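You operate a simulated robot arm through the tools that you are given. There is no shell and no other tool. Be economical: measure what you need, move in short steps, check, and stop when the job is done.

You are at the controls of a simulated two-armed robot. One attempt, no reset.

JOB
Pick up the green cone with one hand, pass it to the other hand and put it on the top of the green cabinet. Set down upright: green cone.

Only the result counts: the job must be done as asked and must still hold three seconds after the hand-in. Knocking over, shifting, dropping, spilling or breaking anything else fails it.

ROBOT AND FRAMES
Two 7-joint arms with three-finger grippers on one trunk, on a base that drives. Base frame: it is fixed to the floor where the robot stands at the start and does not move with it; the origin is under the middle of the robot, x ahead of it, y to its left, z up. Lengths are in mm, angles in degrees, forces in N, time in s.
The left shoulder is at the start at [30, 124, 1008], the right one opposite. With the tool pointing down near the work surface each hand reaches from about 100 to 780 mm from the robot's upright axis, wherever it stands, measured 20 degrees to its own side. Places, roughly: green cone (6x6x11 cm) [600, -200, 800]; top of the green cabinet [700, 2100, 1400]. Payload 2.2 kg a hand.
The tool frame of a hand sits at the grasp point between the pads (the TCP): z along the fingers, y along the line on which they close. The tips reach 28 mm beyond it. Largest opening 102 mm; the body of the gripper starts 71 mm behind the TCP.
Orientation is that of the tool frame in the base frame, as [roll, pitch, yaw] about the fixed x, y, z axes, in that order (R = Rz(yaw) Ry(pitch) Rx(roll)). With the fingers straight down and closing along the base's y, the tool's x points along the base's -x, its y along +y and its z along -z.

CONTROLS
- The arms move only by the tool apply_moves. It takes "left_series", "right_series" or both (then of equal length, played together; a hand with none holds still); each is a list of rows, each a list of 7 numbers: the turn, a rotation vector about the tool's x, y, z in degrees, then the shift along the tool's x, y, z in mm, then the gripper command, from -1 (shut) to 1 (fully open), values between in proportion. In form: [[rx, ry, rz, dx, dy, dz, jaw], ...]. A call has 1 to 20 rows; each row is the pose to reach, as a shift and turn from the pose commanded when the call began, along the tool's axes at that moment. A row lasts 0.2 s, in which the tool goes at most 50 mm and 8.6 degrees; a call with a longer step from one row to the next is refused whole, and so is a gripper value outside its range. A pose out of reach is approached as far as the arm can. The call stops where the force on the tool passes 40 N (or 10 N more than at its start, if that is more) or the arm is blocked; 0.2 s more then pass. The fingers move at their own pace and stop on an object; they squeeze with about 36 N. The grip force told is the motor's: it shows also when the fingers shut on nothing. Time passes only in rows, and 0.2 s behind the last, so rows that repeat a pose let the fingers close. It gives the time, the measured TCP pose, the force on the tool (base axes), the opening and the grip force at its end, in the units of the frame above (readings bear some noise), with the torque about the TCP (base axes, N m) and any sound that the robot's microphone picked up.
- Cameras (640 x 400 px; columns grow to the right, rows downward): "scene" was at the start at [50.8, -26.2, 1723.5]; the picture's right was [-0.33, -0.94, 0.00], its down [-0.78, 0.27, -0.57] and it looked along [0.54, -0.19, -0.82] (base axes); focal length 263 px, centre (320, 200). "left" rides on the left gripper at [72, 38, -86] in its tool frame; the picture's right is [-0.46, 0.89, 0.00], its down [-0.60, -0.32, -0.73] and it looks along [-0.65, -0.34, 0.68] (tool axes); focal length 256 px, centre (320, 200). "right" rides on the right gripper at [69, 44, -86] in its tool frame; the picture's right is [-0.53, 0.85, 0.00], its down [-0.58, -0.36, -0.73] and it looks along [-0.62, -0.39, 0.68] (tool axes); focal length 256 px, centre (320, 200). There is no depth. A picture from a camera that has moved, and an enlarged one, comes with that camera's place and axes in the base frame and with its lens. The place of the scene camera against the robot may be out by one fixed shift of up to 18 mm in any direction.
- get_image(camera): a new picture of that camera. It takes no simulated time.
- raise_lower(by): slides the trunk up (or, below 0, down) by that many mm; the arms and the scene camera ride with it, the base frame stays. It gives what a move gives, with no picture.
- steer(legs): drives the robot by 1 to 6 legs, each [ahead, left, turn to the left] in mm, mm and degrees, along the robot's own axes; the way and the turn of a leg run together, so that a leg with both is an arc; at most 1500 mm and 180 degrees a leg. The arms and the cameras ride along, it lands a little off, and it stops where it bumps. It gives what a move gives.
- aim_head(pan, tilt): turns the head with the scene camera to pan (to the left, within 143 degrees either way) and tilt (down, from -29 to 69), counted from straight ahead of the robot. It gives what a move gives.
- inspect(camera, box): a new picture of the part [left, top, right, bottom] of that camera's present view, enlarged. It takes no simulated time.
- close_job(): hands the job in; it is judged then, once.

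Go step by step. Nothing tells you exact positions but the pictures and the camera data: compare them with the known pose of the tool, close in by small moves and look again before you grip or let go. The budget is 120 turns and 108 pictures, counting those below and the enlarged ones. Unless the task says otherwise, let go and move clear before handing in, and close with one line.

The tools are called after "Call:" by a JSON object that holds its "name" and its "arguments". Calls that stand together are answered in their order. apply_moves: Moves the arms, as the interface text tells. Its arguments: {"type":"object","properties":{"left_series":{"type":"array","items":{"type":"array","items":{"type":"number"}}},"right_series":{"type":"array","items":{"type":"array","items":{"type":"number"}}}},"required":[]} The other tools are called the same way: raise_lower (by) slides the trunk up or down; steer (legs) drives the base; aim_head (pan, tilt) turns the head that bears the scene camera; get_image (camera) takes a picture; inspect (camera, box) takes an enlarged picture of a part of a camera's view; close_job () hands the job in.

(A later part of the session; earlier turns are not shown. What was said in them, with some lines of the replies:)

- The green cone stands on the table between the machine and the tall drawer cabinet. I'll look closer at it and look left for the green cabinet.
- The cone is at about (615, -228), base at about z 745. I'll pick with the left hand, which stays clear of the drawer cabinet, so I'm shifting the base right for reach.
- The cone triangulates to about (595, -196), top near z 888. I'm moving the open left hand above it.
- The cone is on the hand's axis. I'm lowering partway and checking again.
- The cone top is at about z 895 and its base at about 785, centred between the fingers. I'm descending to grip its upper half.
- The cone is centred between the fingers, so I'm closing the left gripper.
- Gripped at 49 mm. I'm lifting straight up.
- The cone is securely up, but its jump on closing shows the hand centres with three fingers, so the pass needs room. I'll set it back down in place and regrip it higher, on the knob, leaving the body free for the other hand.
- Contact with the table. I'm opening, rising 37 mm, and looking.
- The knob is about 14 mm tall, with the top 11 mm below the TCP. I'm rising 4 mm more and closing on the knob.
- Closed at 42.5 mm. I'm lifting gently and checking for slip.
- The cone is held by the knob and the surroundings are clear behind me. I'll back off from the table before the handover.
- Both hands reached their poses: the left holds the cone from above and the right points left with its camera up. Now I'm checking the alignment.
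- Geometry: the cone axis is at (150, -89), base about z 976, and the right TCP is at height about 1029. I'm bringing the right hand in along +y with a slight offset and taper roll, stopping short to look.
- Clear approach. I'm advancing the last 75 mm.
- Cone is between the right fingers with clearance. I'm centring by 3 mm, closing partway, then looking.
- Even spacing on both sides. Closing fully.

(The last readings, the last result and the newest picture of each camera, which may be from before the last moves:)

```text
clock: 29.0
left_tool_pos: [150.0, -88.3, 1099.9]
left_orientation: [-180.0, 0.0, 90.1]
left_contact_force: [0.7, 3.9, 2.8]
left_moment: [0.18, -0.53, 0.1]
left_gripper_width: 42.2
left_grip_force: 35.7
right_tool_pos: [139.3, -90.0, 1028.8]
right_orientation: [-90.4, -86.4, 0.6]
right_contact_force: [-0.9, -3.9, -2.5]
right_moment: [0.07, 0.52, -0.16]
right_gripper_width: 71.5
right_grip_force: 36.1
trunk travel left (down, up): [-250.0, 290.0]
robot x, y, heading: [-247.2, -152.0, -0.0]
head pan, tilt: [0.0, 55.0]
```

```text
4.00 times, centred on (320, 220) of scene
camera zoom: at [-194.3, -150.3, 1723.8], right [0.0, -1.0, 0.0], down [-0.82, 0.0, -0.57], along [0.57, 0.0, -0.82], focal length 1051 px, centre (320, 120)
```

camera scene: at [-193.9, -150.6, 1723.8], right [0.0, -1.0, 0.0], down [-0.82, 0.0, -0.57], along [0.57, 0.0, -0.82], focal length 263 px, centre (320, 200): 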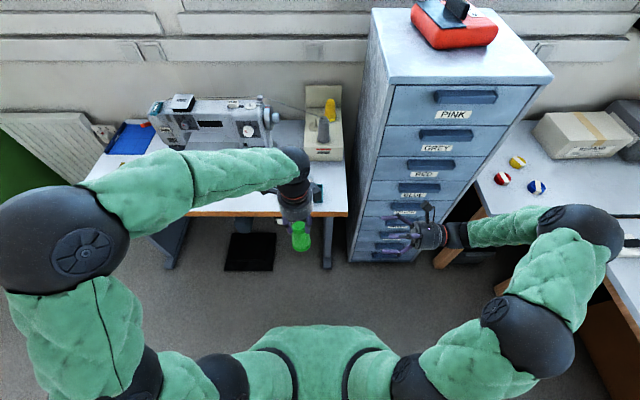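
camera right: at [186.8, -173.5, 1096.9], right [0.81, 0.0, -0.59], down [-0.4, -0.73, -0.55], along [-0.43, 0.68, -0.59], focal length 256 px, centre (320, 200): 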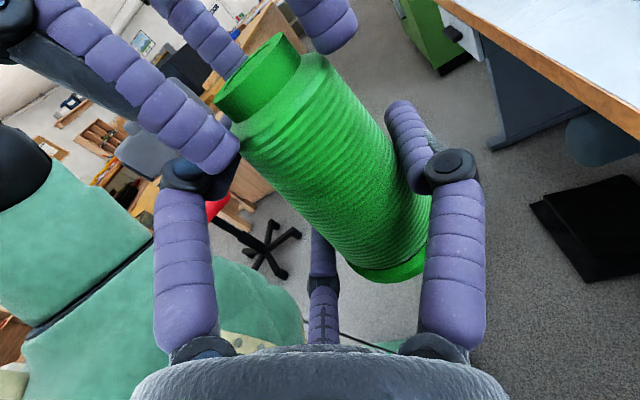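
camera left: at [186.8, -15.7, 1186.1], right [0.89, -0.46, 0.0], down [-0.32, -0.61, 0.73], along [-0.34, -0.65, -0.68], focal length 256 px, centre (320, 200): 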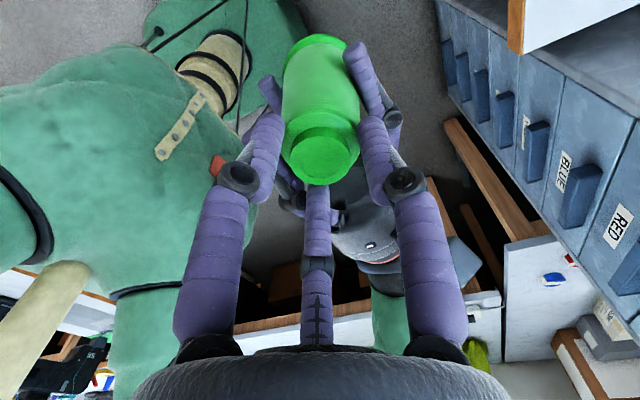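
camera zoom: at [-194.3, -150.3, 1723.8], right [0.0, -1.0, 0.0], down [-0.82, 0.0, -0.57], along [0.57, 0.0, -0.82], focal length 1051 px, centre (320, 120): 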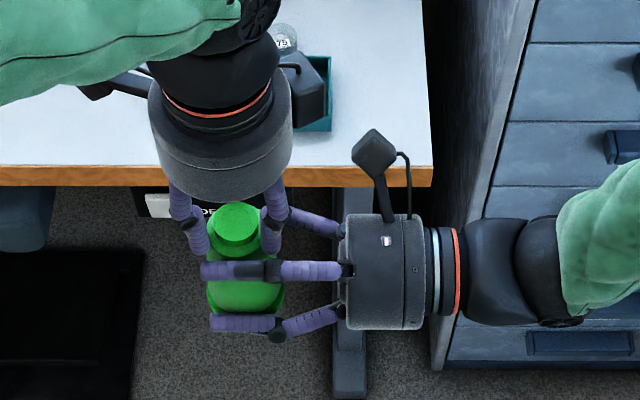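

The right hand grips at 71.5 mm, just as predicted. The left now opens slightly and rises straight off the knob.

Call:
{"name": "apply_moves", "arguments": {"left_series": [[0, 0, 0, 0, 0, 0, -0.08], [0, 0, 0, 0, 0, 0, -0.06], [0, 0, 0, 0, 0, 0, -0.06]]}}

Call:
{"name": "get_image", "arguments": {"camera": "right"}}

```text
clock: 29.8
left_tool_pos: [150.6, -88.3, 1100.5]
left_orientation: [179.9, 0.0, 90.2]
left_contact_force: [0.7, -0.2, 0.4]
left_moment: [0.03, 0.02, -0.04]
left_gripper_width: 48.2
left_grip_force: 0.0
right_tool_pos: [140.5, -88.4, 1028.6]
right_orientation: [-90.0, -86.6, 0.2]
right_contact_force: [-0.4, 0.0, 0.4]
right_moment: [0.0, -0.01, 0.01]
right_gripper_width: 70.5
right_grip_force: 36.4
trunk travel left (down, up): [-250.0, 290.0]
robot x, y, heading: [-248.8, -149.2, 0.1]
head pan, tilt: [0.0, 55.0]
```

```text
69 pictures are left
camera right: at [186.8, -173.5, 1097.2], right [0.81, 0.0, -0.59], down [-0.4, -0.73, -0.55], along [-0.43, 0.68, -0.59], focal length 256 px, centre (320, 200)
```

right: 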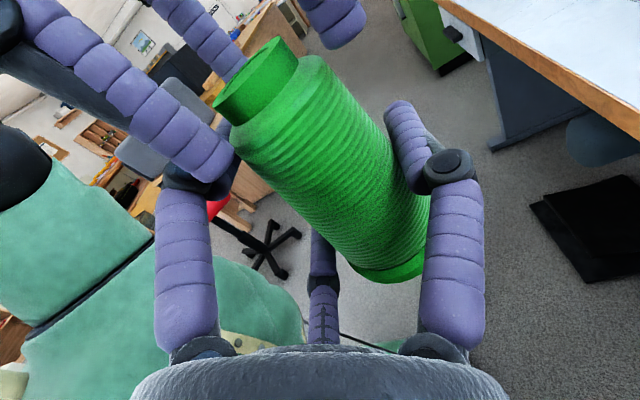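

The cone is now held by the right hand alone. I'm lifting the left hand clear.

Call:
{"name": "apply_moves", "arguments": {"left_series": [[0, 0, 0, 0, 0, -8, -0.06], [0, 0, 0, 0, 0, -20, -0.06], [0, 0, 0, 0, 0, -40, -0.06], [0, 0, 0, 0, 0, -70, -0.06], [0, 0, 0, 0, 0, -100, -0.06]]}}

Call:
{"name": "get_image", "arguments": {"camera": "right"}}

Call:
{"name": "inspect", "arguments": {"camera": "scene", "box": [260, 170, 380, 270]}}

Call:
{"name": "get_image", "arguments": {"camera": "left"}}

```text
clock: 31.0
left_tool_pos: [149.1, -85.1, 1198.0]
left_orientation: [180.0, 0.0, 90.1]
left_contact_force: [-0.9, -1.1, -0.1]
left_moment: [0.03, -0.03, 0.0]
left_gripper_width: 48.0
left_grip_force: 0.0
right_tool_pos: [140.4, -88.3, 1028.7]
right_orientation: [-90.0, -86.5, 0.3]
right_contact_force: [0.4, 0.2, 0.1]
right_moment: [0.03, -0.01, -0.02]
right_gripper_width: 70.6
right_grip_force: 36.0
trunk travel left (down, up): [-250.0, 290.0]
robot x, y, heading: [-246.6, -147.7, 0.4]
head pan, tilt: [0.0, 55.0]
```

```text
68 pictures are left
camera right: at [186.6, -173.5, 1097.3], right [0.81, 0.0, -0.58], down [-0.4, -0.73, -0.55], along [-0.43, 0.68, -0.59], focal length 256 px, centre (320, 200)
```

right: 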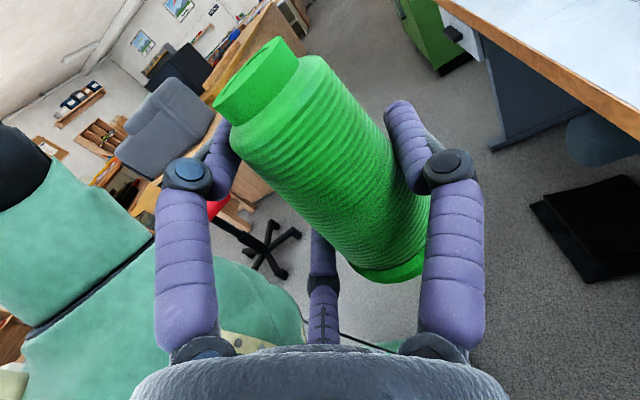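

```text
4.00 times, centred on (320, 220) of scene
camera zoom: at [-194.7, -150.2, 1723.8], right [0.0, -1.0, 0.0], down [-0.82, 0.0, -0.57], along [0.57, 0.0, -0.82], focal length 1051 px, centre (320, 120)
```

zoom: 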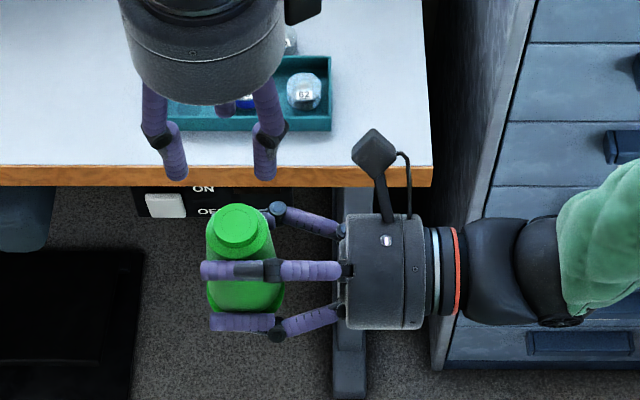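

```text
66 pictures are left
camera left: at [185.9, -13.6, 1285.0], right [0.89, -0.46, 0.0], down [-0.31, -0.6, 0.73], along [-0.34, -0.65, -0.68], focal length 256 px, centre (320, 200)
```

left: 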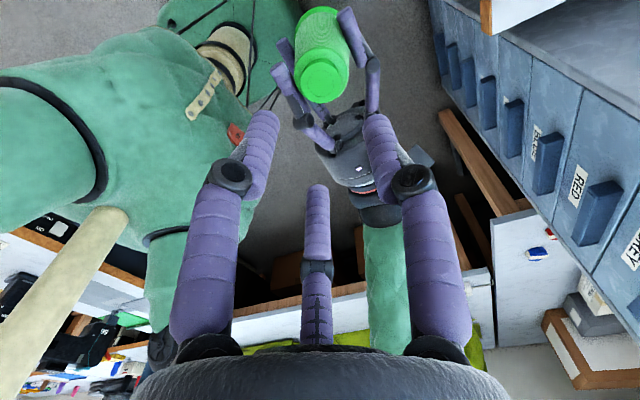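

Transfer succeeded. I'll tuck the left hand, raise the trunk, and drive left towards the green cabinet.

Call:
{"name": "apply_moves", "arguments": {"left_series": [[0, 0, 0, 35, -25, 12, 0], [0, 0, 0, 70, -50, 25, 0], [0, 0, 0, 105, -75, 38, 0], [0, 0, 0, 137, -97, 50, 0]]}}

Call:
{"name": "raise_lower", "arguments": {"by": 280}}

Call:
{"name": "steer", "arguments": {"legs": [[0, 1300, 0]]}}

Call:
{"name": "aim_head", "arguments": {"pan": 40, "tilt": 30}}

Call:
{"name": "get_image", "arguments": {"camera": "scene"}}

Call:
{"name": "get_image", "arguments": {"camera": "right"}}

```text
clock: 32.0
left_tool_pos: [53.6, 50.6, 1148.1]
left_orientation: [-180.0, 0.0, 90.2]
left_contact_force: [0.2, -0.2, -0.6]
left_moment: [0.03, -0.02, -0.01]
left_gripper_width: 51.2
left_grip_force: 0.1
right_tool_pos: [138.4, -88.4, 1029.8]
right_orientation: [-90.2, -86.5, 0.4]
right_contact_force: [-0.7, -0.8, -0.2]
right_moment: [0.03, 0.02, 0.01]
right_gripper_width: 70.7
right_grip_force: 36.6
trunk travel left (down, up): [-250.0, 290.0]
robot x, y, heading: [-247.8, -148.0, 0.2]
head pan, tilt: [0.0, 55.0]
```

```text
clock: 34.9
left_tool_pos: [53.8, 51.2, 1428.1]
left_orientation: [-180.0, 0.0, 90.2]
left_contact_force: [-0.1, 0.6, -0.9]
left_moment: [0.0, 0.04, -0.04]
left_gripper_width: 51.1
left_grip_force: 0.2
right_tool_pos: [139.2, -88.1, 1309.6]
right_orientation: [-90.0, -86.4, 0.3]
right_contact_force: [0.0, 0.0, -1.6]
right_moment: [-0.02, -0.01, 0.06]
right_gripper_width: 70.6
right_grip_force: 35.6
trunk travel left (down, up): [-530.0, 10.0]
robot x, y, heading: [-249.8, -147.3, 0.3]
head pan, tilt: [0.0, 55.0]
```

```text
clock: 41.3
left_tool_pos: [66.2, 1331.2, 1428.7]
left_orientation: [-180.0, -0.1, 88.9]
left_contact_force: [-0.7, -0.3, 0.3]
left_moment: [0.0, 0.04, -0.01]
left_gripper_width: 51.2
left_grip_force: 0.1
right_tool_pos: [149.7, 1190.0, 1308.9]
right_orientation: [-90.1, -86.4, -1.0]
right_contact_force: [0.1, -0.5, -1.8]
right_moment: [-0.01, 0.03, 0.02]
right_gripper_width: 70.4
right_grip_force: 35.9
trunk travel left (down, up): [-530.0, 10.0]
robot x, y, heading: [-239.2, 1137.5, -1.2]
head pan, tilt: [0.0, 55.0]
```

```text
clock: 42.4
left_tool_pos: [66.8, 1331.7, 1428.6]
left_orientation: [-180.0, -0.1, 89.0]
left_contact_force: [-0.3, -0.2, 1.0]
left_moment: [-0.01, 0.02, 0.01]
left_gripper_width: 51.2
left_grip_force: 0.0
right_tool_pos: [150.1, 1188.9, 1309.8]
right_orientation: [-90.1, -86.5, -0.9]
right_contact_force: [-0.3, -0.6, -1.5]
right_moment: [0.01, 0.01, 0.03]
right_gripper_width: 70.7
right_grip_force: 36.0
trunk travel left (down, up): [-530.0, 10.0]
robot x, y, heading: [-239.5, 1137.6, -0.8]
head pan, tilt: [40.0, 30.0]
```

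```text
65 pictures are left
camera scene: at [-187.3, 1193.6, 2039.8], right [0.63, -0.78, 0.0], down [-0.39, -0.31, -0.87], along [0.67, 0.54, -0.5], focal length 263 px, centre (320, 200)
```

scene: 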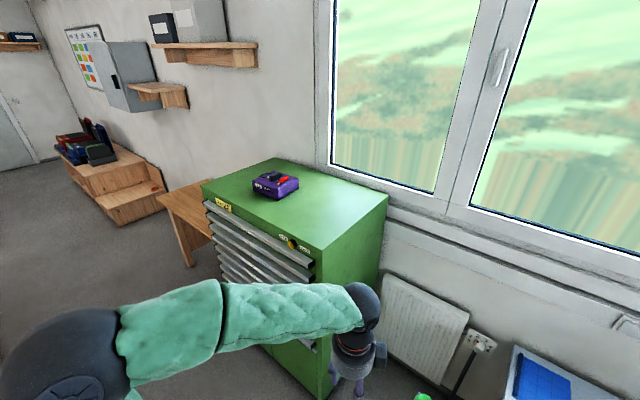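

```text
64 pictures are left
camera right: at [195.0, 1103.9, 1377.1], right [0.81, -0.01, -0.59], down [-0.41, -0.72, -0.55], along [-0.42, 0.69, -0.59], focal length 256 px, centre (320, 200)
```

right: 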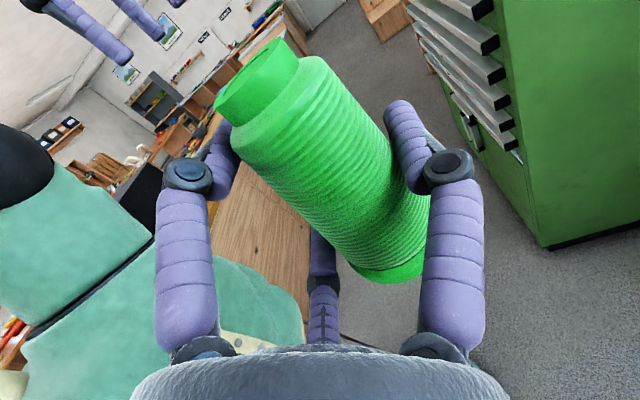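

The cabinet's near front corner is at about (423, 1725) with its top near z 1325. I'll raise and extend the right hand here in free space before driving closer.

Call:
{"name": "apply_moves", "arguments": {"right_series": [[0, 0, 0, 30, 26, 0, -1], [0, 0, 0, 60, 53, 0, -1], [0, 0, 0, 90, 80, 0, -1], [0, 0, 0, 120, 107, 0, -1], [0, 0, 0, 150, 134, 0, -1], [0, 0, 0, 180, 160, 0, -1], [0, 0, 0, 180, 160, 0, -1]]}}

Call:
{"name": "get_image", "arguments": {"camera": "right"}}

Call:
{"name": "aim_head", "arguments": {"pan": 15, "tilt": 45}}

Call:
{"name": "get_image", "arguments": {"camera": "scene"}}

```text
clock: 44.0
left_tool_pos: [66.1, 1331.2, 1430.0]
left_orientation: [-180.0, -0.1, 89.0]
left_contact_force: [-0.6, 0.6, 0.4]
left_moment: [0.03, 0.0, 0.0]
left_gripper_width: 50.7
left_grip_force: 0.1
right_tool_pos: [320.6, 1187.4, 1480.8]
right_orientation: [-89.8, -86.6, -1.0]
right_contact_force: [0.2, 0.3, -1.6]
right_moment: [0.0, 0.01, 0.01]
right_gripper_width: 70.6
right_grip_force: 36.0
trunk travel left (down, up): [-530.0, 10.0]
robot x, y, heading: [-241.5, 1140.4, -0.8]
head pan, tilt: [40.0, 30.0]
```

```text
63 pictures are left
camera right: at [365.9, 1101.4, 1548.2], right [0.81, -0.01, -0.59], down [-0.41, -0.72, -0.55], along [-0.42, 0.69, -0.59], focal length 256 px, centre (320, 200)
```

right: 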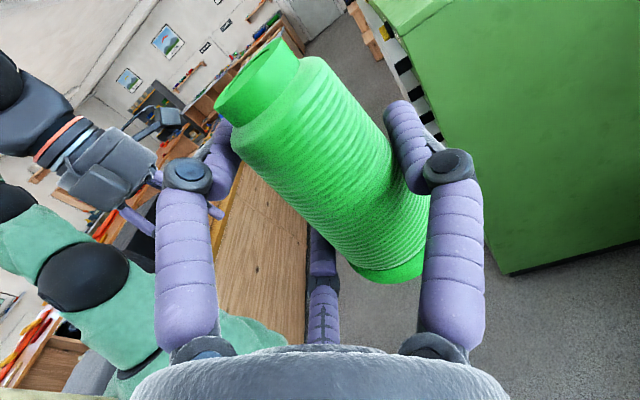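

```text
clock: 44.9
left_tool_pos: [66.9, 1330.6, 1428.2]
left_orientation: [-180.0, 0.0, 88.9]
left_contact_force: [0.6, 0.1, 0.5]
left_moment: [-0.01, -0.02, -0.03]
left_gripper_width: 51.1
left_grip_force: 0.0
right_tool_pos: [321.3, 1187.4, 1480.2]
right_orientation: [-90.0, -86.5, -0.9]
right_contact_force: [-0.2, 0.6, -1.9]
right_moment: [-0.01, 0.02, 0.01]
right_gripper_width: 70.5
right_grip_force: 36.0
trunk travel left (down, up): [-530.0, 10.0]
robot x, y, heading: [-244.4, 1137.5, -1.0]
head pan, tilt: [15.0, 45.0]
```

```text
62 pictures are left
camera scene: at [-178.6, 1156.6, 2017.3], right [0.24, -0.97, 0.0], down [-0.69, -0.17, -0.71], along [0.69, 0.17, -0.71], focal length 263 px, centre (320, 200)
```

scene: 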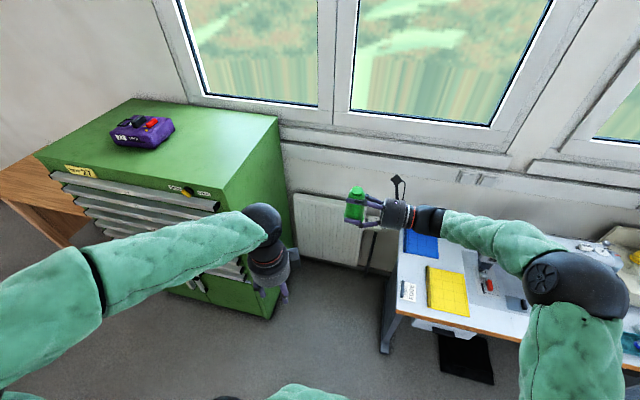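

The cabinet's near-front top corner is at about (420, 1722, 1313). I'm driving the base left then ahead, with the cone held more than 100 mm above the top.

Call:
{"name": "steer", "arguments": {"legs": [[0, 590, 1]]}}

Call:
{"name": "get_image", "arguments": {"camera": "right"}}

Call:
{"name": "get_image", "arguments": {"camera": "scene"}}

```text
clock: 48.2
left_tool_pos: [74.9, 1924.1, 1428.9]
left_orientation: [180.0, 0.1, 89.3]
left_contact_force: [0.6, -0.8, -0.4]
left_moment: [-0.04, 0.0, 0.01]
left_gripper_width: 51.0
left_grip_force: 0.0
right_tool_pos: [329.2, 1781.3, 1480.3]
right_orientation: [-89.9, -86.6, -0.8]
right_contact_force: [-0.9, 1.0, -0.9]
right_moment: [0.0, 0.0, -0.04]
right_gripper_width: 70.0
right_grip_force: 35.8
trunk travel left (down, up): [-530.0, 10.0]
robot x, y, heading: [-228.4, 1731.1, -0.9]
head pan, tilt: [15.0, 45.0]
```

```text
61 pictures are left
camera right: at [375.5, 1695.9, 1547.7], right [0.81, -0.01, -0.59], down [-0.41, -0.73, -0.55], along [-0.42, 0.69, -0.59], focal length 256 px, centre (320, 200)
```

right: 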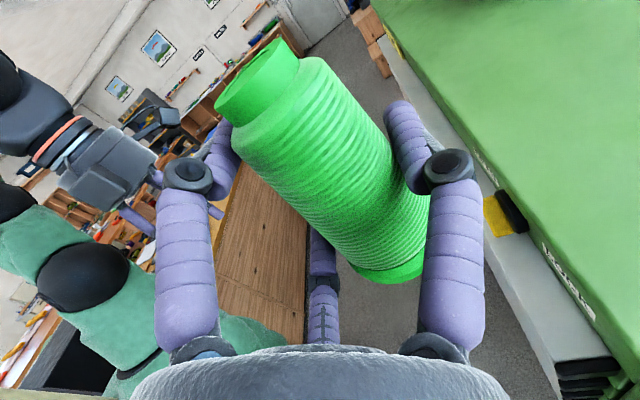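

```text
60 pictures are left
camera scene: at [-169.4, 1749.0, 2017.2], right [0.25, -0.97, 0.0], down [-0.69, -0.17, -0.71], along [0.69, 0.17, -0.71], focal length 263 px, centre (320, 200)
```

scene: 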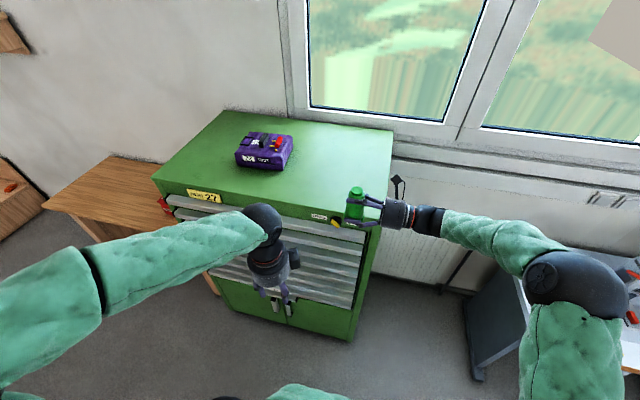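

Call:
{"name": "steer", "arguments": {"legs": [[160, 0, 0]]}}

Call:
{"name": "get_image", "arguments": {"camera": "right"}}

Call:
{"name": "aim_head", "arguments": {"pan": -5, "tilt": 45}}

Call:
{"name": "get_image", "arguments": {"camera": "scene"}}

Call:
{"name": "get_image", "arguments": {"camera": "left"}}

```text
clock: 49.7
left_tool_pos: [233.6, 1923.4, 1429.1]
left_orientation: [179.9, -0.1, 89.4]
left_contact_force: [0.5, 0.1, -0.6]
left_moment: [0.01, -0.01, -0.01]
left_gripper_width: 50.8
left_grip_force: 0.1
right_tool_pos: [488.4, 1780.9, 1481.7]
right_orientation: [-90.0, -86.6, -0.5]
right_contact_force: [-0.2, -0.5, -1.1]
right_moment: [-0.01, 0.01, -0.06]
right_gripper_width: 70.2
right_grip_force: 36.1
trunk travel left (down, up): [-530.0, 10.0]
robot x, y, heading: [-73.1, 1731.7, -0.4]
head pan, tilt: [15.0, 45.0]
```

```text
59 pictures are left
camera right: at [535.9, 1695.9, 1548.6], right [0.81, -0.01, -0.58], down [-0.41, -0.73, -0.55], along [-0.42, 0.69, -0.59], focal length 256 px, centre (320, 200)
```

right: 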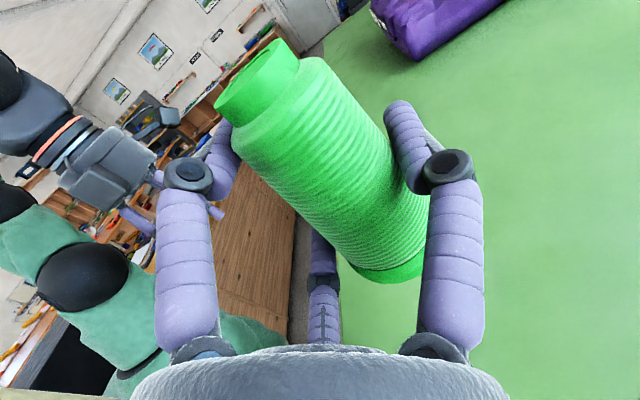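

```text
clock: 50.5
left_tool_pos: [236.0, 1925.1, 1428.5]
left_orientation: [179.9, 0.0, 89.4]
left_contact_force: [-0.7, 0.0, -0.3]
left_moment: [-0.03, -0.01, -0.03]
left_gripper_width: 50.8
left_grip_force: 0.0
right_tool_pos: [492.1, 1781.5, 1480.7]
right_orientation: [-90.0, -86.5, -0.6]
right_contact_force: [-0.6, 0.5, -1.2]
right_moment: [0.01, 0.01, 0.0]
right_gripper_width: 70.4
right_grip_force: 36.4
trunk travel left (down, up): [-530.0, 10.0]
robot x, y, heading: [-69.0, 1729.9, -0.7]
head pan, tilt: [-5.0, 45.0]
```

```text
58 pictures are left
camera scene: at [-4.8, 1719.4, 2017.2], right [-0.1, -1.0, 0.0], down [-0.7, 0.07, -0.71], along [0.7, -0.07, -0.71], focal length 263 px, centre (320, 200)
```

scene: 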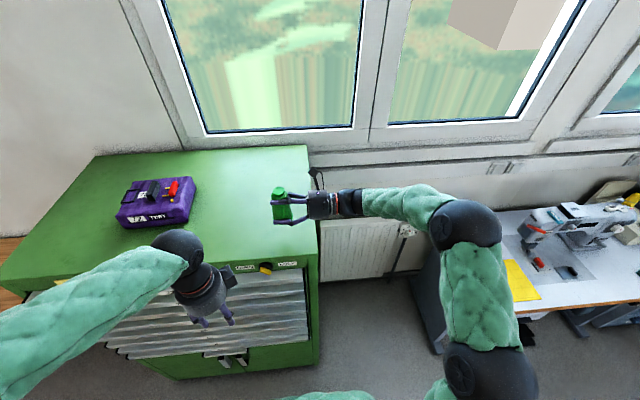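

```text
57 pictures are left
camera left: at [274.3, 1995.9, 1515.0], right [0.88, -0.47, 0.0], down [-0.32, -0.6, 0.73], along [-0.35, -0.64, -0.68], focal length 256 px, centre (320, 200)
```

left: 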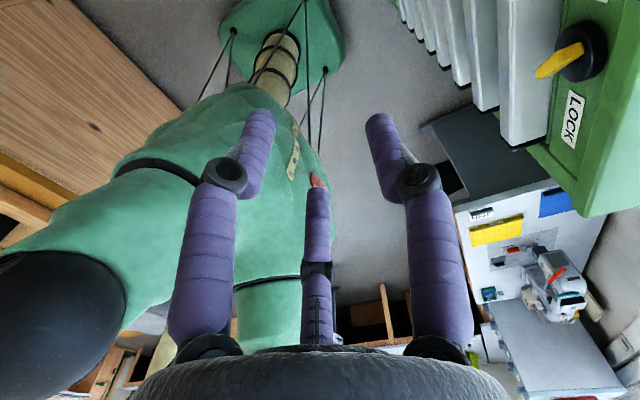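

The hand is over the corner of the top. I'm zooming to check the edge positions relative to the cone.

Call:
{"name": "inspect", "arguments": {"camera": "scene", "box": [240, 140, 360, 290]}}

Call:
{"name": "inspect", "arguments": {"camera": "right", "box": [280, 180, 640, 400]}}

```text
2.67 times, centred on (300, 215) of scene
camera zoom: at [-4.8, 1719.4, 2017.2], right [-0.1, -1.0, 0.0], down [-0.7, 0.07, -0.71], along [0.7, -0.07, -0.71], focal length 701 px, centre (373, 160)
```

zoom: 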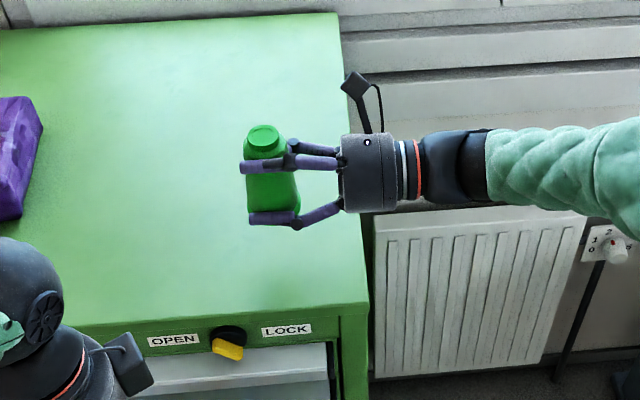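

```text
1.78 times, centred on (460, 290) of right
camera zoom: at [538.0, 1695.9, 1547.7], right [0.81, -0.01, -0.59], down [-0.41, -0.73, -0.55], along [-0.42, 0.69, -0.59], focal length 455 px, centre (71, 40)
```

zoom: 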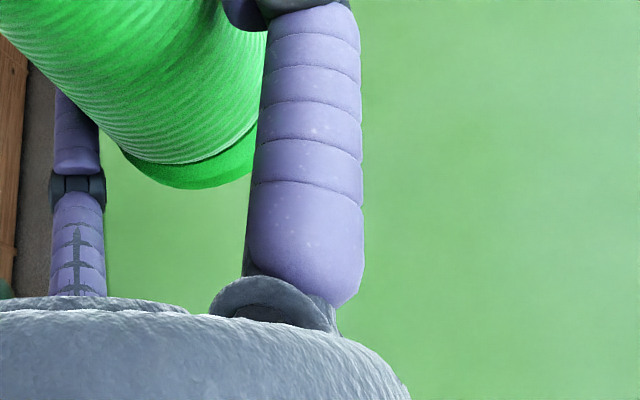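

Calibrating against the known hand pose puts the top edge at y about 1695, front x about 418 and top z about 1330. I'm shifting back 20 mm so the palm is off the edge and lowering to just above the surface.

Call:
{"name": "apply_moves", "arguments": {"right_series": [[0, 0, 0, 0, 0, -20, -1], [0, 0, 0, -25, 1.5, -20, -1], [0, 0, 0, -50, 3, -20, -1], [0, 0, 0, -75, 4.6, -20, -1], [0, 0, 0, -75, 4.6, -20, -1]]}}

Call:
{"name": "get_image", "arguments": {"camera": "right"}}

Call:
{"name": "inspect", "arguments": {"camera": "scene", "box": [240, 140, 360, 290]}}

```text
clock: 51.7
left_tool_pos: [235.9, 1924.2, 1429.1]
left_orientation: [180.0, 0.0, 89.4]
left_contact_force: [-0.1, -0.7, -0.2]
left_moment: [0.02, -0.01, 0.03]
left_gripper_width: 51.2
left_grip_force: 0.1
right_tool_pos: [491.9, 1760.8, 1405.3]
right_orientation: [-89.6, -86.7, -0.9]
right_contact_force: [1.0, -0.6, 3.2]
right_moment: [-0.05, 0.06, 0.06]
right_gripper_width: 70.3
right_grip_force: 35.7
trunk travel left (down, up): [-530.0, 10.0]
robot x, y, heading: [-71.3, 1729.5, -0.4]
head pan, tilt: [-5.0, 45.0]
```

```text
54 pictures are left
camera right: at [536.4, 1675.4, 1472.6], right [0.81, -0.01, -0.58], down [-0.41, -0.73, -0.55], along [-0.42, 0.69, -0.59], focal length 256 px, centre (320, 200)
```

right: 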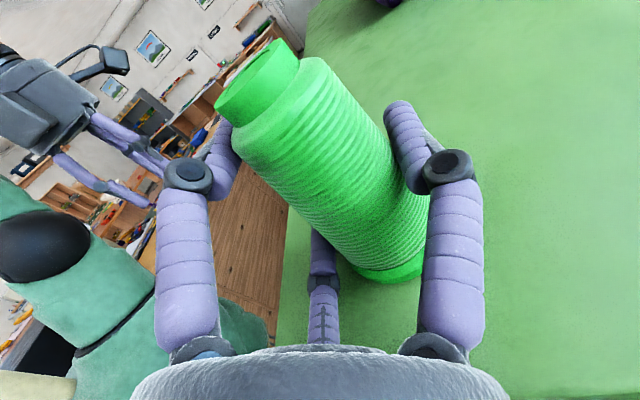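

```text
2.67 times, centred on (300, 215) of scene
camera zoom: at [-5.8, 1719.3, 2017.3], right [-0.1, -1.0, 0.0], down [-0.7, 0.07, -0.71], along [0.7, -0.07, -0.71], focal length 701 px, centre (373, 160)
```

zoom: 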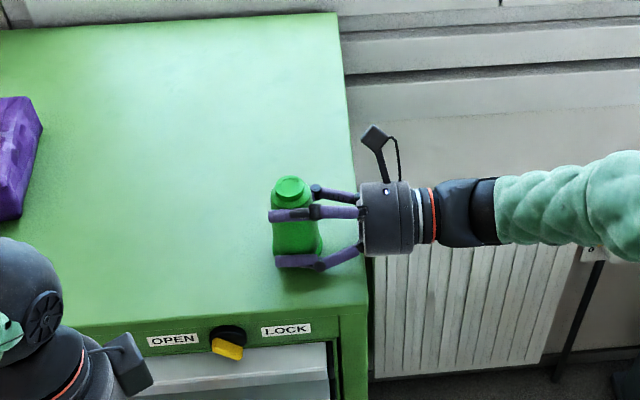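

The force reading has changed slightly, so contact may be near. I'm lowering in very small steps.

Call:
{"name": "apply_moves", "arguments": {"right_series": [[0, 0, 0, -1, 0, 0, -1], [0, 0, 0, -2, 0.1, 0, -1], [0, 0, 0, -2, 0.1, 0, -1]]}}

Call:
{"name": "inspect", "arguments": {"camera": "scene", "box": [270, 190, 330, 250]}}

```text
clock: 52.5
left_tool_pos: [236.1, 1924.0, 1429.4]
left_orientation: [180.0, 0.0, 89.4]
left_contact_force: [-0.8, -0.2, 0.8]
left_moment: [0.01, 0.0, -0.02]
left_gripper_width: 51.2
left_grip_force: 0.1
right_tool_pos: [491.5, 1761.4, 1404.5]
right_orientation: [-87.9, -86.7, -2.8]
right_contact_force: [2.1, -1.0, 16.5]
right_moment: [-0.01, 0.27, 0.03]
right_gripper_width: 69.9
right_grip_force: 36.3
trunk travel left (down, up): [-530.0, 10.0]
robot x, y, heading: [-70.4, 1729.5, -0.5]
head pan, tilt: [-5.0, 45.0]
```

```text
6.67 times, centred on (300, 220) of scene
camera zoom: at [-6.8, 1718.8, 2017.4], right [-0.1, -1.0, 0.0], down [-0.7, 0.07, -0.71], along [0.7, -0.07, -0.71], focal length 1752 px, centre (453, 67)
```

zoom: 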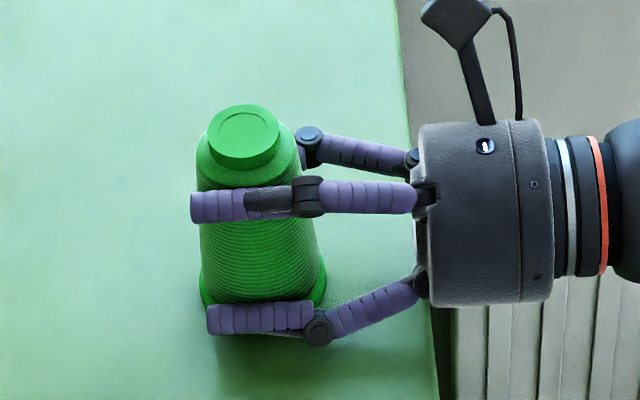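

Contact at about 16 N with some moment. I'm checking whether it's the cone base or the lower finger that touches.

Call:
{"name": "inspect", "arguments": {"camera": "right", "box": [260, 180, 460, 350]}}

Call:
{"name": "inspect", "arguments": {"camera": "left", "box": [400, 0, 640, 200]}}

```text
2.35 times, centred on (360, 265) of right
camera zoom: at [536.2, 1675.3, 1472.5], right [0.81, -0.01, -0.58], down [-0.41, -0.73, -0.56], along [-0.42, 0.69, -0.59], focal length 602 px, centre (226, 47)
```

zoom: 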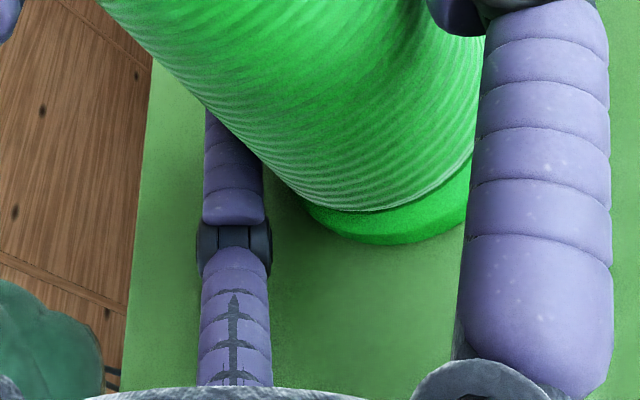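

```text
2.00 times, centred on (520, 100) of left
camera zoom: at [272.9, 1995.5, 1515.6], right [0.88, -0.47, 0.0], down [-0.32, -0.6, 0.73], along [-0.35, -0.64, -0.68], focal length 512 px, centre (-80, 400)
```

zoom: 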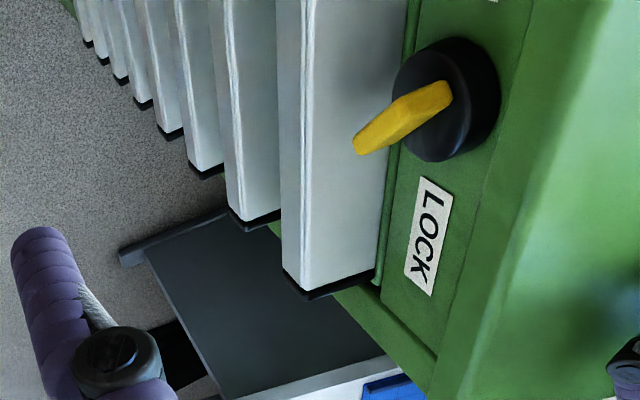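

I can't tell from these views, so I'll turn the idle left hand in place to use its camera for a side view of the cone base.

Call:
{"name": "apply_moves", "arguments": {"left_series": [[0, 0, -8, 0, 0, 0, 0], [0, 0, -16, 0, 0, 0, 0], [0, 0, -24, 0, 0, 0, 0], [0, 0, -32, 0, 0, 0, 0], [0, 0, -40, 0, 0, 0, 0], [0, 0, -48, 0, 0, 0, 0], [0, 0, -56, 0, 0, 0, 0], [0, 0, -64, 0, 0, 0, 0]]}}

Call:
{"name": "apply_moves", "arguments": {"left_series": [[3.7, -7.1, 0, 0, 0, 0, 0], [7.4, -14.2, 0, 0, 0, 0, 0], [11.1, -21.3, 0, 0, 0, 0, 0], [11.1, -21.3, 0, 0, 0, 0, 0]]}}

Call:
{"name": "get_image", "arguments": {"camera": "left"}}

```text
clock: 54.3
left_tool_pos: [234.9, 1923.3, 1429.4]
left_orientation: [180.0, 0.0, 153.5]
left_contact_force: [-0.1, -0.8, -0.3]
left_moment: [-0.04, -0.01, -0.01]
left_gripper_width: 50.9
left_grip_force: 0.0
right_tool_pos: [491.1, 1761.1, 1404.9]
right_orientation: [-87.5, -86.6, -3.1]
right_contact_force: [7.6, -0.4, 31.3]
right_moment: [0.04, 0.23, -0.07]
right_gripper_width: 70.2
right_grip_force: 35.5
trunk travel left (down, up): [-530.0, 10.0]
robot x, y, heading: [-68.9, 1728.3, -0.9]
head pan, tilt: [-5.0, 45.0]
```

```text
clock: 55.3
left_tool_pos: [235.0, 1923.7, 1429.1]
left_orientation: [-168.5, 21.3, 155.6]
left_contact_force: [-0.3, -0.3, 0.4]
left_moment: [0.0, -0.02, 0.0]
left_gripper_width: 51.1
left_grip_force: 0.1
right_tool_pos: [490.4, 1761.3, 1403.5]
right_orientation: [-87.5, -86.5, -3.3]
right_contact_force: [7.3, -1.2, 31.7]
right_moment: [0.04, 0.19, 0.0]
right_gripper_width: 70.4
right_grip_force: 35.8
trunk travel left (down, up): [-530.0, 10.0]
robot x, y, heading: [-66.0, 1729.2, -0.6]
head pan, tilt: [-5.0, 45.0]
```

```text
49 pictures are left
camera left: at [170.1, 2013.0, 1474.8], right [0.81, 0.58, 0.0], down [0.19, -0.26, 0.95], along [0.55, -0.77, -0.32], focal length 256 px, centre (320, 200)
```

left: 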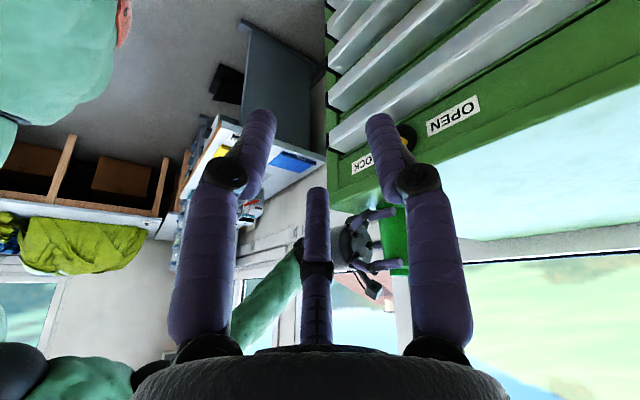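

The force has built up to 31 N, so I'm easing the right hand up a touch and zooming in on the side view.

Call:
{"name": "apply_moves", "arguments": {"right_series": [[0, 0, 0, 1.2, 0, 0, -1], [0, 0, 0, 1.2, 0, 0, -1]]}}

Call:
{"name": "inspect", "arguments": {"camera": "left", "box": [325, 160, 435, 310]}}

```text
clock: 55.9
left_tool_pos: [236.0, 1924.0, 1429.0]
left_orientation: [-168.4, 21.2, 155.5]
left_contact_force: [-0.4, -0.2, 0.0]
left_moment: [-0.02, -0.04, 0.01]
left_gripper_width: 51.1
left_grip_force: 0.0
right_tool_pos: [490.4, 1761.7, 1404.5]
right_orientation: [-89.0, -86.5, -1.8]
right_contact_force: [5.1, -1.6, 26.1]
right_moment: [0.08, 0.21, -0.01]
right_gripper_width: 70.2
right_grip_force: 36.1
trunk travel left (down, up): [-530.0, 10.0]
robot x, y, heading: [-66.4, 1725.0, -0.4]
head pan, tilt: [-5.0, 45.0]
```

```text
2.67 times, centred on (380, 235) of left
camera zoom: at [170.1, 2012.9, 1474.8], right [0.81, 0.58, 0.0], down [0.19, -0.27, 0.95], along [0.55, -0.77, -0.33], focal length 683 px, centre (160, 107)
```

zoom: 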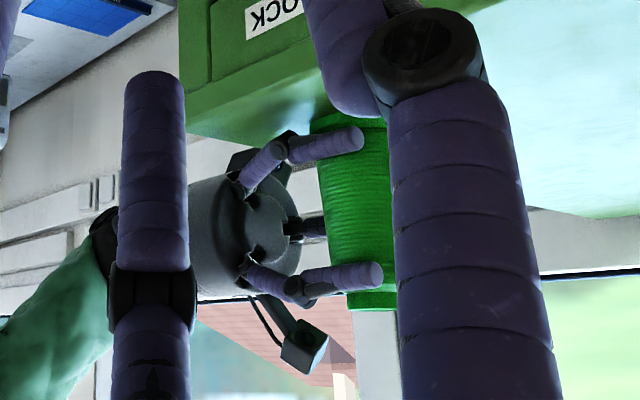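

The side view shows the cone base on the cabinet top with the lower finger about 10 mm clear. I'm easing off most of the load before opening.

Call:
{"name": "apply_moves", "arguments": {"right_series": [[0, 0, 0, 1, 0, 0, -1], [0, 0, 0, 1.8, 0, 0, -1], [0, 0, 0, 1.8, 0, 0, -1]]}}

```text
clock: 56.7
left_tool_pos: [236.2, 1923.4, 1429.7]
left_orientation: [-168.4, 21.2, 155.5]
left_contact_force: [-0.5, -0.6, -0.7]
left_moment: [-0.01, -0.01, 0.0]
left_gripper_width: 51.0
left_grip_force: 0.1
right_tool_pos: [489.8, 1762.8, 1404.2]
right_orientation: [-90.8, -86.3, 0.3]
right_contact_force: [2.2, -1.9, 13.0]
right_moment: [0.07, 0.09, 0.0]
right_gripper_width: 69.9
right_grip_force: 36.0
trunk travel left (down, up): [-530.0, 10.0]
robot x, y, heading: [-70.4, 1731.6, -0.3]
head pan, tilt: [-5.0, 45.0]
```

Call:
{"name": "apply_moves", "arguments": {"right_series": [[0, 0, 0, 0.8, 0, 0, -1], [0, 0, 0, 0.8, 0, 0, 0.4], [0, 0, 0, 0.8, 0, 0, 0.48], [0, 0, 0, 0.8, 0, 0, 0.57], [0, 0, 0, 0.8, 0, 0, 0.57]]}}

Call:
{"name": "get_image", "arguments": {"camera": "right"}}

Call:
{"name": "inspect", "arguments": {"camera": "scene", "box": [270, 190, 330, 250]}}

Call:
{"name": "inspect", "arguments": {"camera": "left", "box": [325, 160, 435, 310]}}

```text
clock: 57.9
left_tool_pos: [237.3, 1923.9, 1429.5]
left_orientation: [-168.5, 21.2, 155.6]
left_contact_force: [-0.7, -0.7, -0.1]
left_moment: [0.0, -0.01, -0.02]
left_gripper_width: 51.0
left_grip_force: 0.0
right_tool_pos: [492.8, 1761.6, 1407.1]
right_orientation: [-90.1, -86.5, -0.6]
right_contact_force: [0.8, 0.1, -0.2]
right_moment: [-0.02, 0.0, 0.02]
right_gripper_width: 80.0
right_grip_force: 0.0
trunk travel left (down, up): [-530.0, 10.0]
robot x, y, heading: [-71.6, 1731.5, -0.5]
head pan, tilt: [-5.0, 45.0]
```

```text
47 pictures are left
camera right: at [537.5, 1676.2, 1473.9], right [0.81, -0.01, -0.58], down [-0.41, -0.73, -0.55], along [-0.42, 0.69, -0.59], focal length 256 px, centre (320, 200)
```

right: 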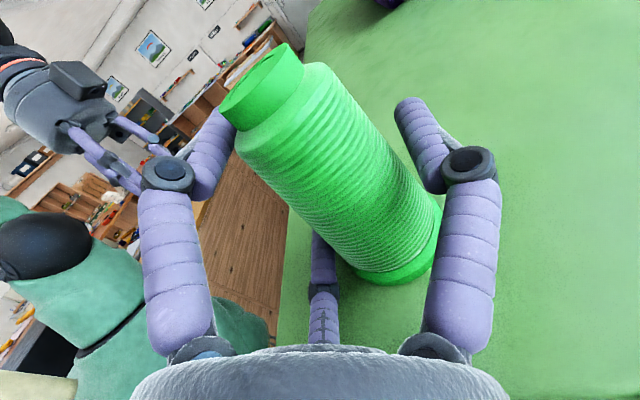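

```text
6.67 times, centred on (300, 220) of scene
camera zoom: at [-5.6, 1719.3, 2017.2], right [-0.1, -1.0, 0.0], down [-0.7, 0.07, -0.71], along [0.7, -0.07, -0.71], focal length 1752 px, centre (453, 67)
```

zoom: 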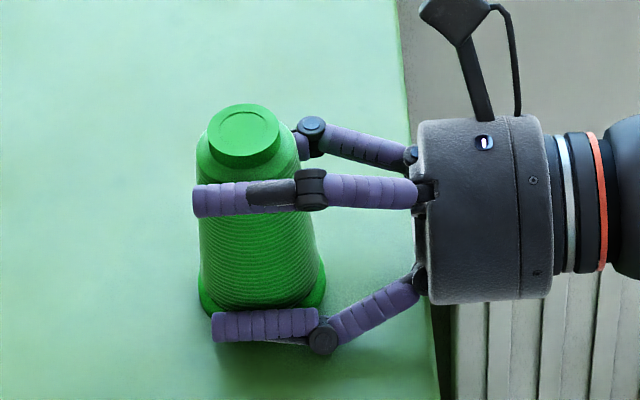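

```text
2.67 times, centred on (380, 235) of left
camera zoom: at [171.2, 2013.3, 1474.6], right [0.81, 0.58, 0.0], down [0.19, -0.26, 0.95], along [0.55, -0.77, -0.33], focal length 683 px, centre (160, 107)
```

zoom: 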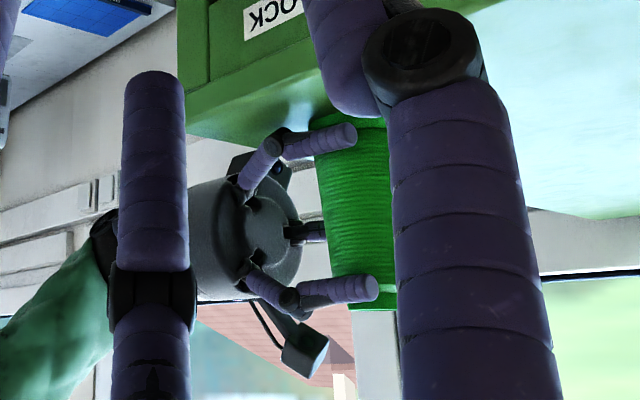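

The cone stands free and upright. I'm withdrawing the right hand straight back along its axis.

Call:
{"name": "apply_moves", "arguments": {"right_series": [[0, 0, 0, 0, -1.2, 0, 0.57], [0, 0, 0, 0, -1.2, -10, 0.57], [0, 0, 0, 0, -1.2, -25, 0.57], [0, 0, 0, 0, -1.2, -45, 0.57], [0, 0, 0, 0, -1.2, -75, 0.57], [0, 0, 0, 0, -1.2, -115, 0.57], [0, 0, 0, 0, -1.2, -150, 0.57]]}}

Call:
{"name": "get_image", "arguments": {"camera": "right"}}

Call:
{"name": "inspect", "arguments": {"camera": "scene", "box": [240, 140, 360, 290]}}

```text
clock: 59.5
left_tool_pos: [237.4, 1923.2, 1428.4]
left_orientation: [-168.4, 21.1, 155.5]
left_contact_force: [0.0, -0.9, 0.1]
left_moment: [0.05, 0.0, -0.01]
left_gripper_width: 51.0
left_grip_force: 0.0
right_tool_pos: [490.8, 1613.0, 1408.0]
right_orientation: [-89.1, -86.4, -1.5]
right_contact_force: [0.2, 0.5, 0.6]
right_moment: [-0.01, 0.01, -0.03]
right_gripper_width: 80.3
right_grip_force: 0.1
trunk travel left (down, up): [-530.0, 10.0]
robot x, y, heading: [-71.0, 1727.7, -0.7]
head pan, tilt: [-5.0, 45.0]
```

```text
44 pictures are left
camera right: at [536.5, 1526.5, 1474.8], right [0.81, -0.01, -0.59], down [-0.41, -0.73, -0.55], along [-0.42, 0.69, -0.59], focal length 256 px, centre (320, 200)
```

right: 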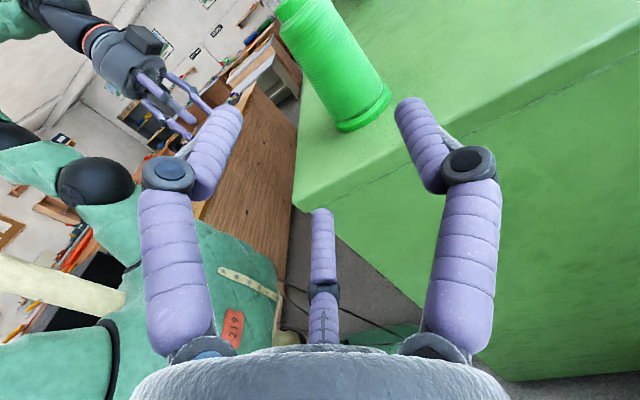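

```text
2.67 times, centred on (300, 215) of scene
camera zoom: at [-5.3, 1717.7, 2017.2], right [-0.1, -1.0, 0.0], down [-0.7, 0.07, -0.71], along [0.7, -0.07, -0.71], focal length 701 px, centre (373, 160)
```

zoom: 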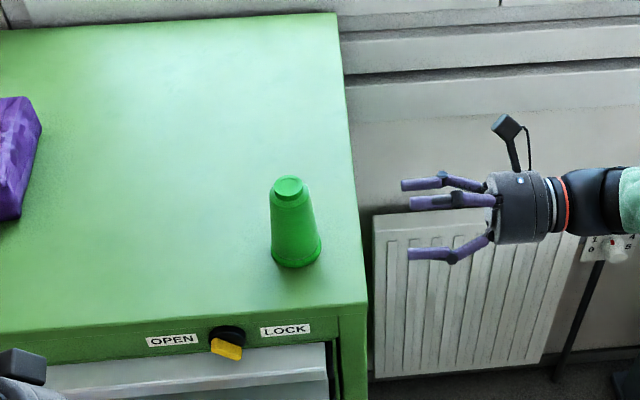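

The green cone stands upright on the cabinet top, both hands are clear and nothing else was disturbed, so I'm handing in.

Call:
{"name": "close_job", "arguments": {}}

```text
The job is handed in.
```

The green cone was picked up with the left hand, passed to the right hand and set upright on top of the green cabinet. Both hands are clear of it, and nothing else looked moved in the pictures. The left hand set the cone back down once, at its starting spot, to take a higher grip before the pass.
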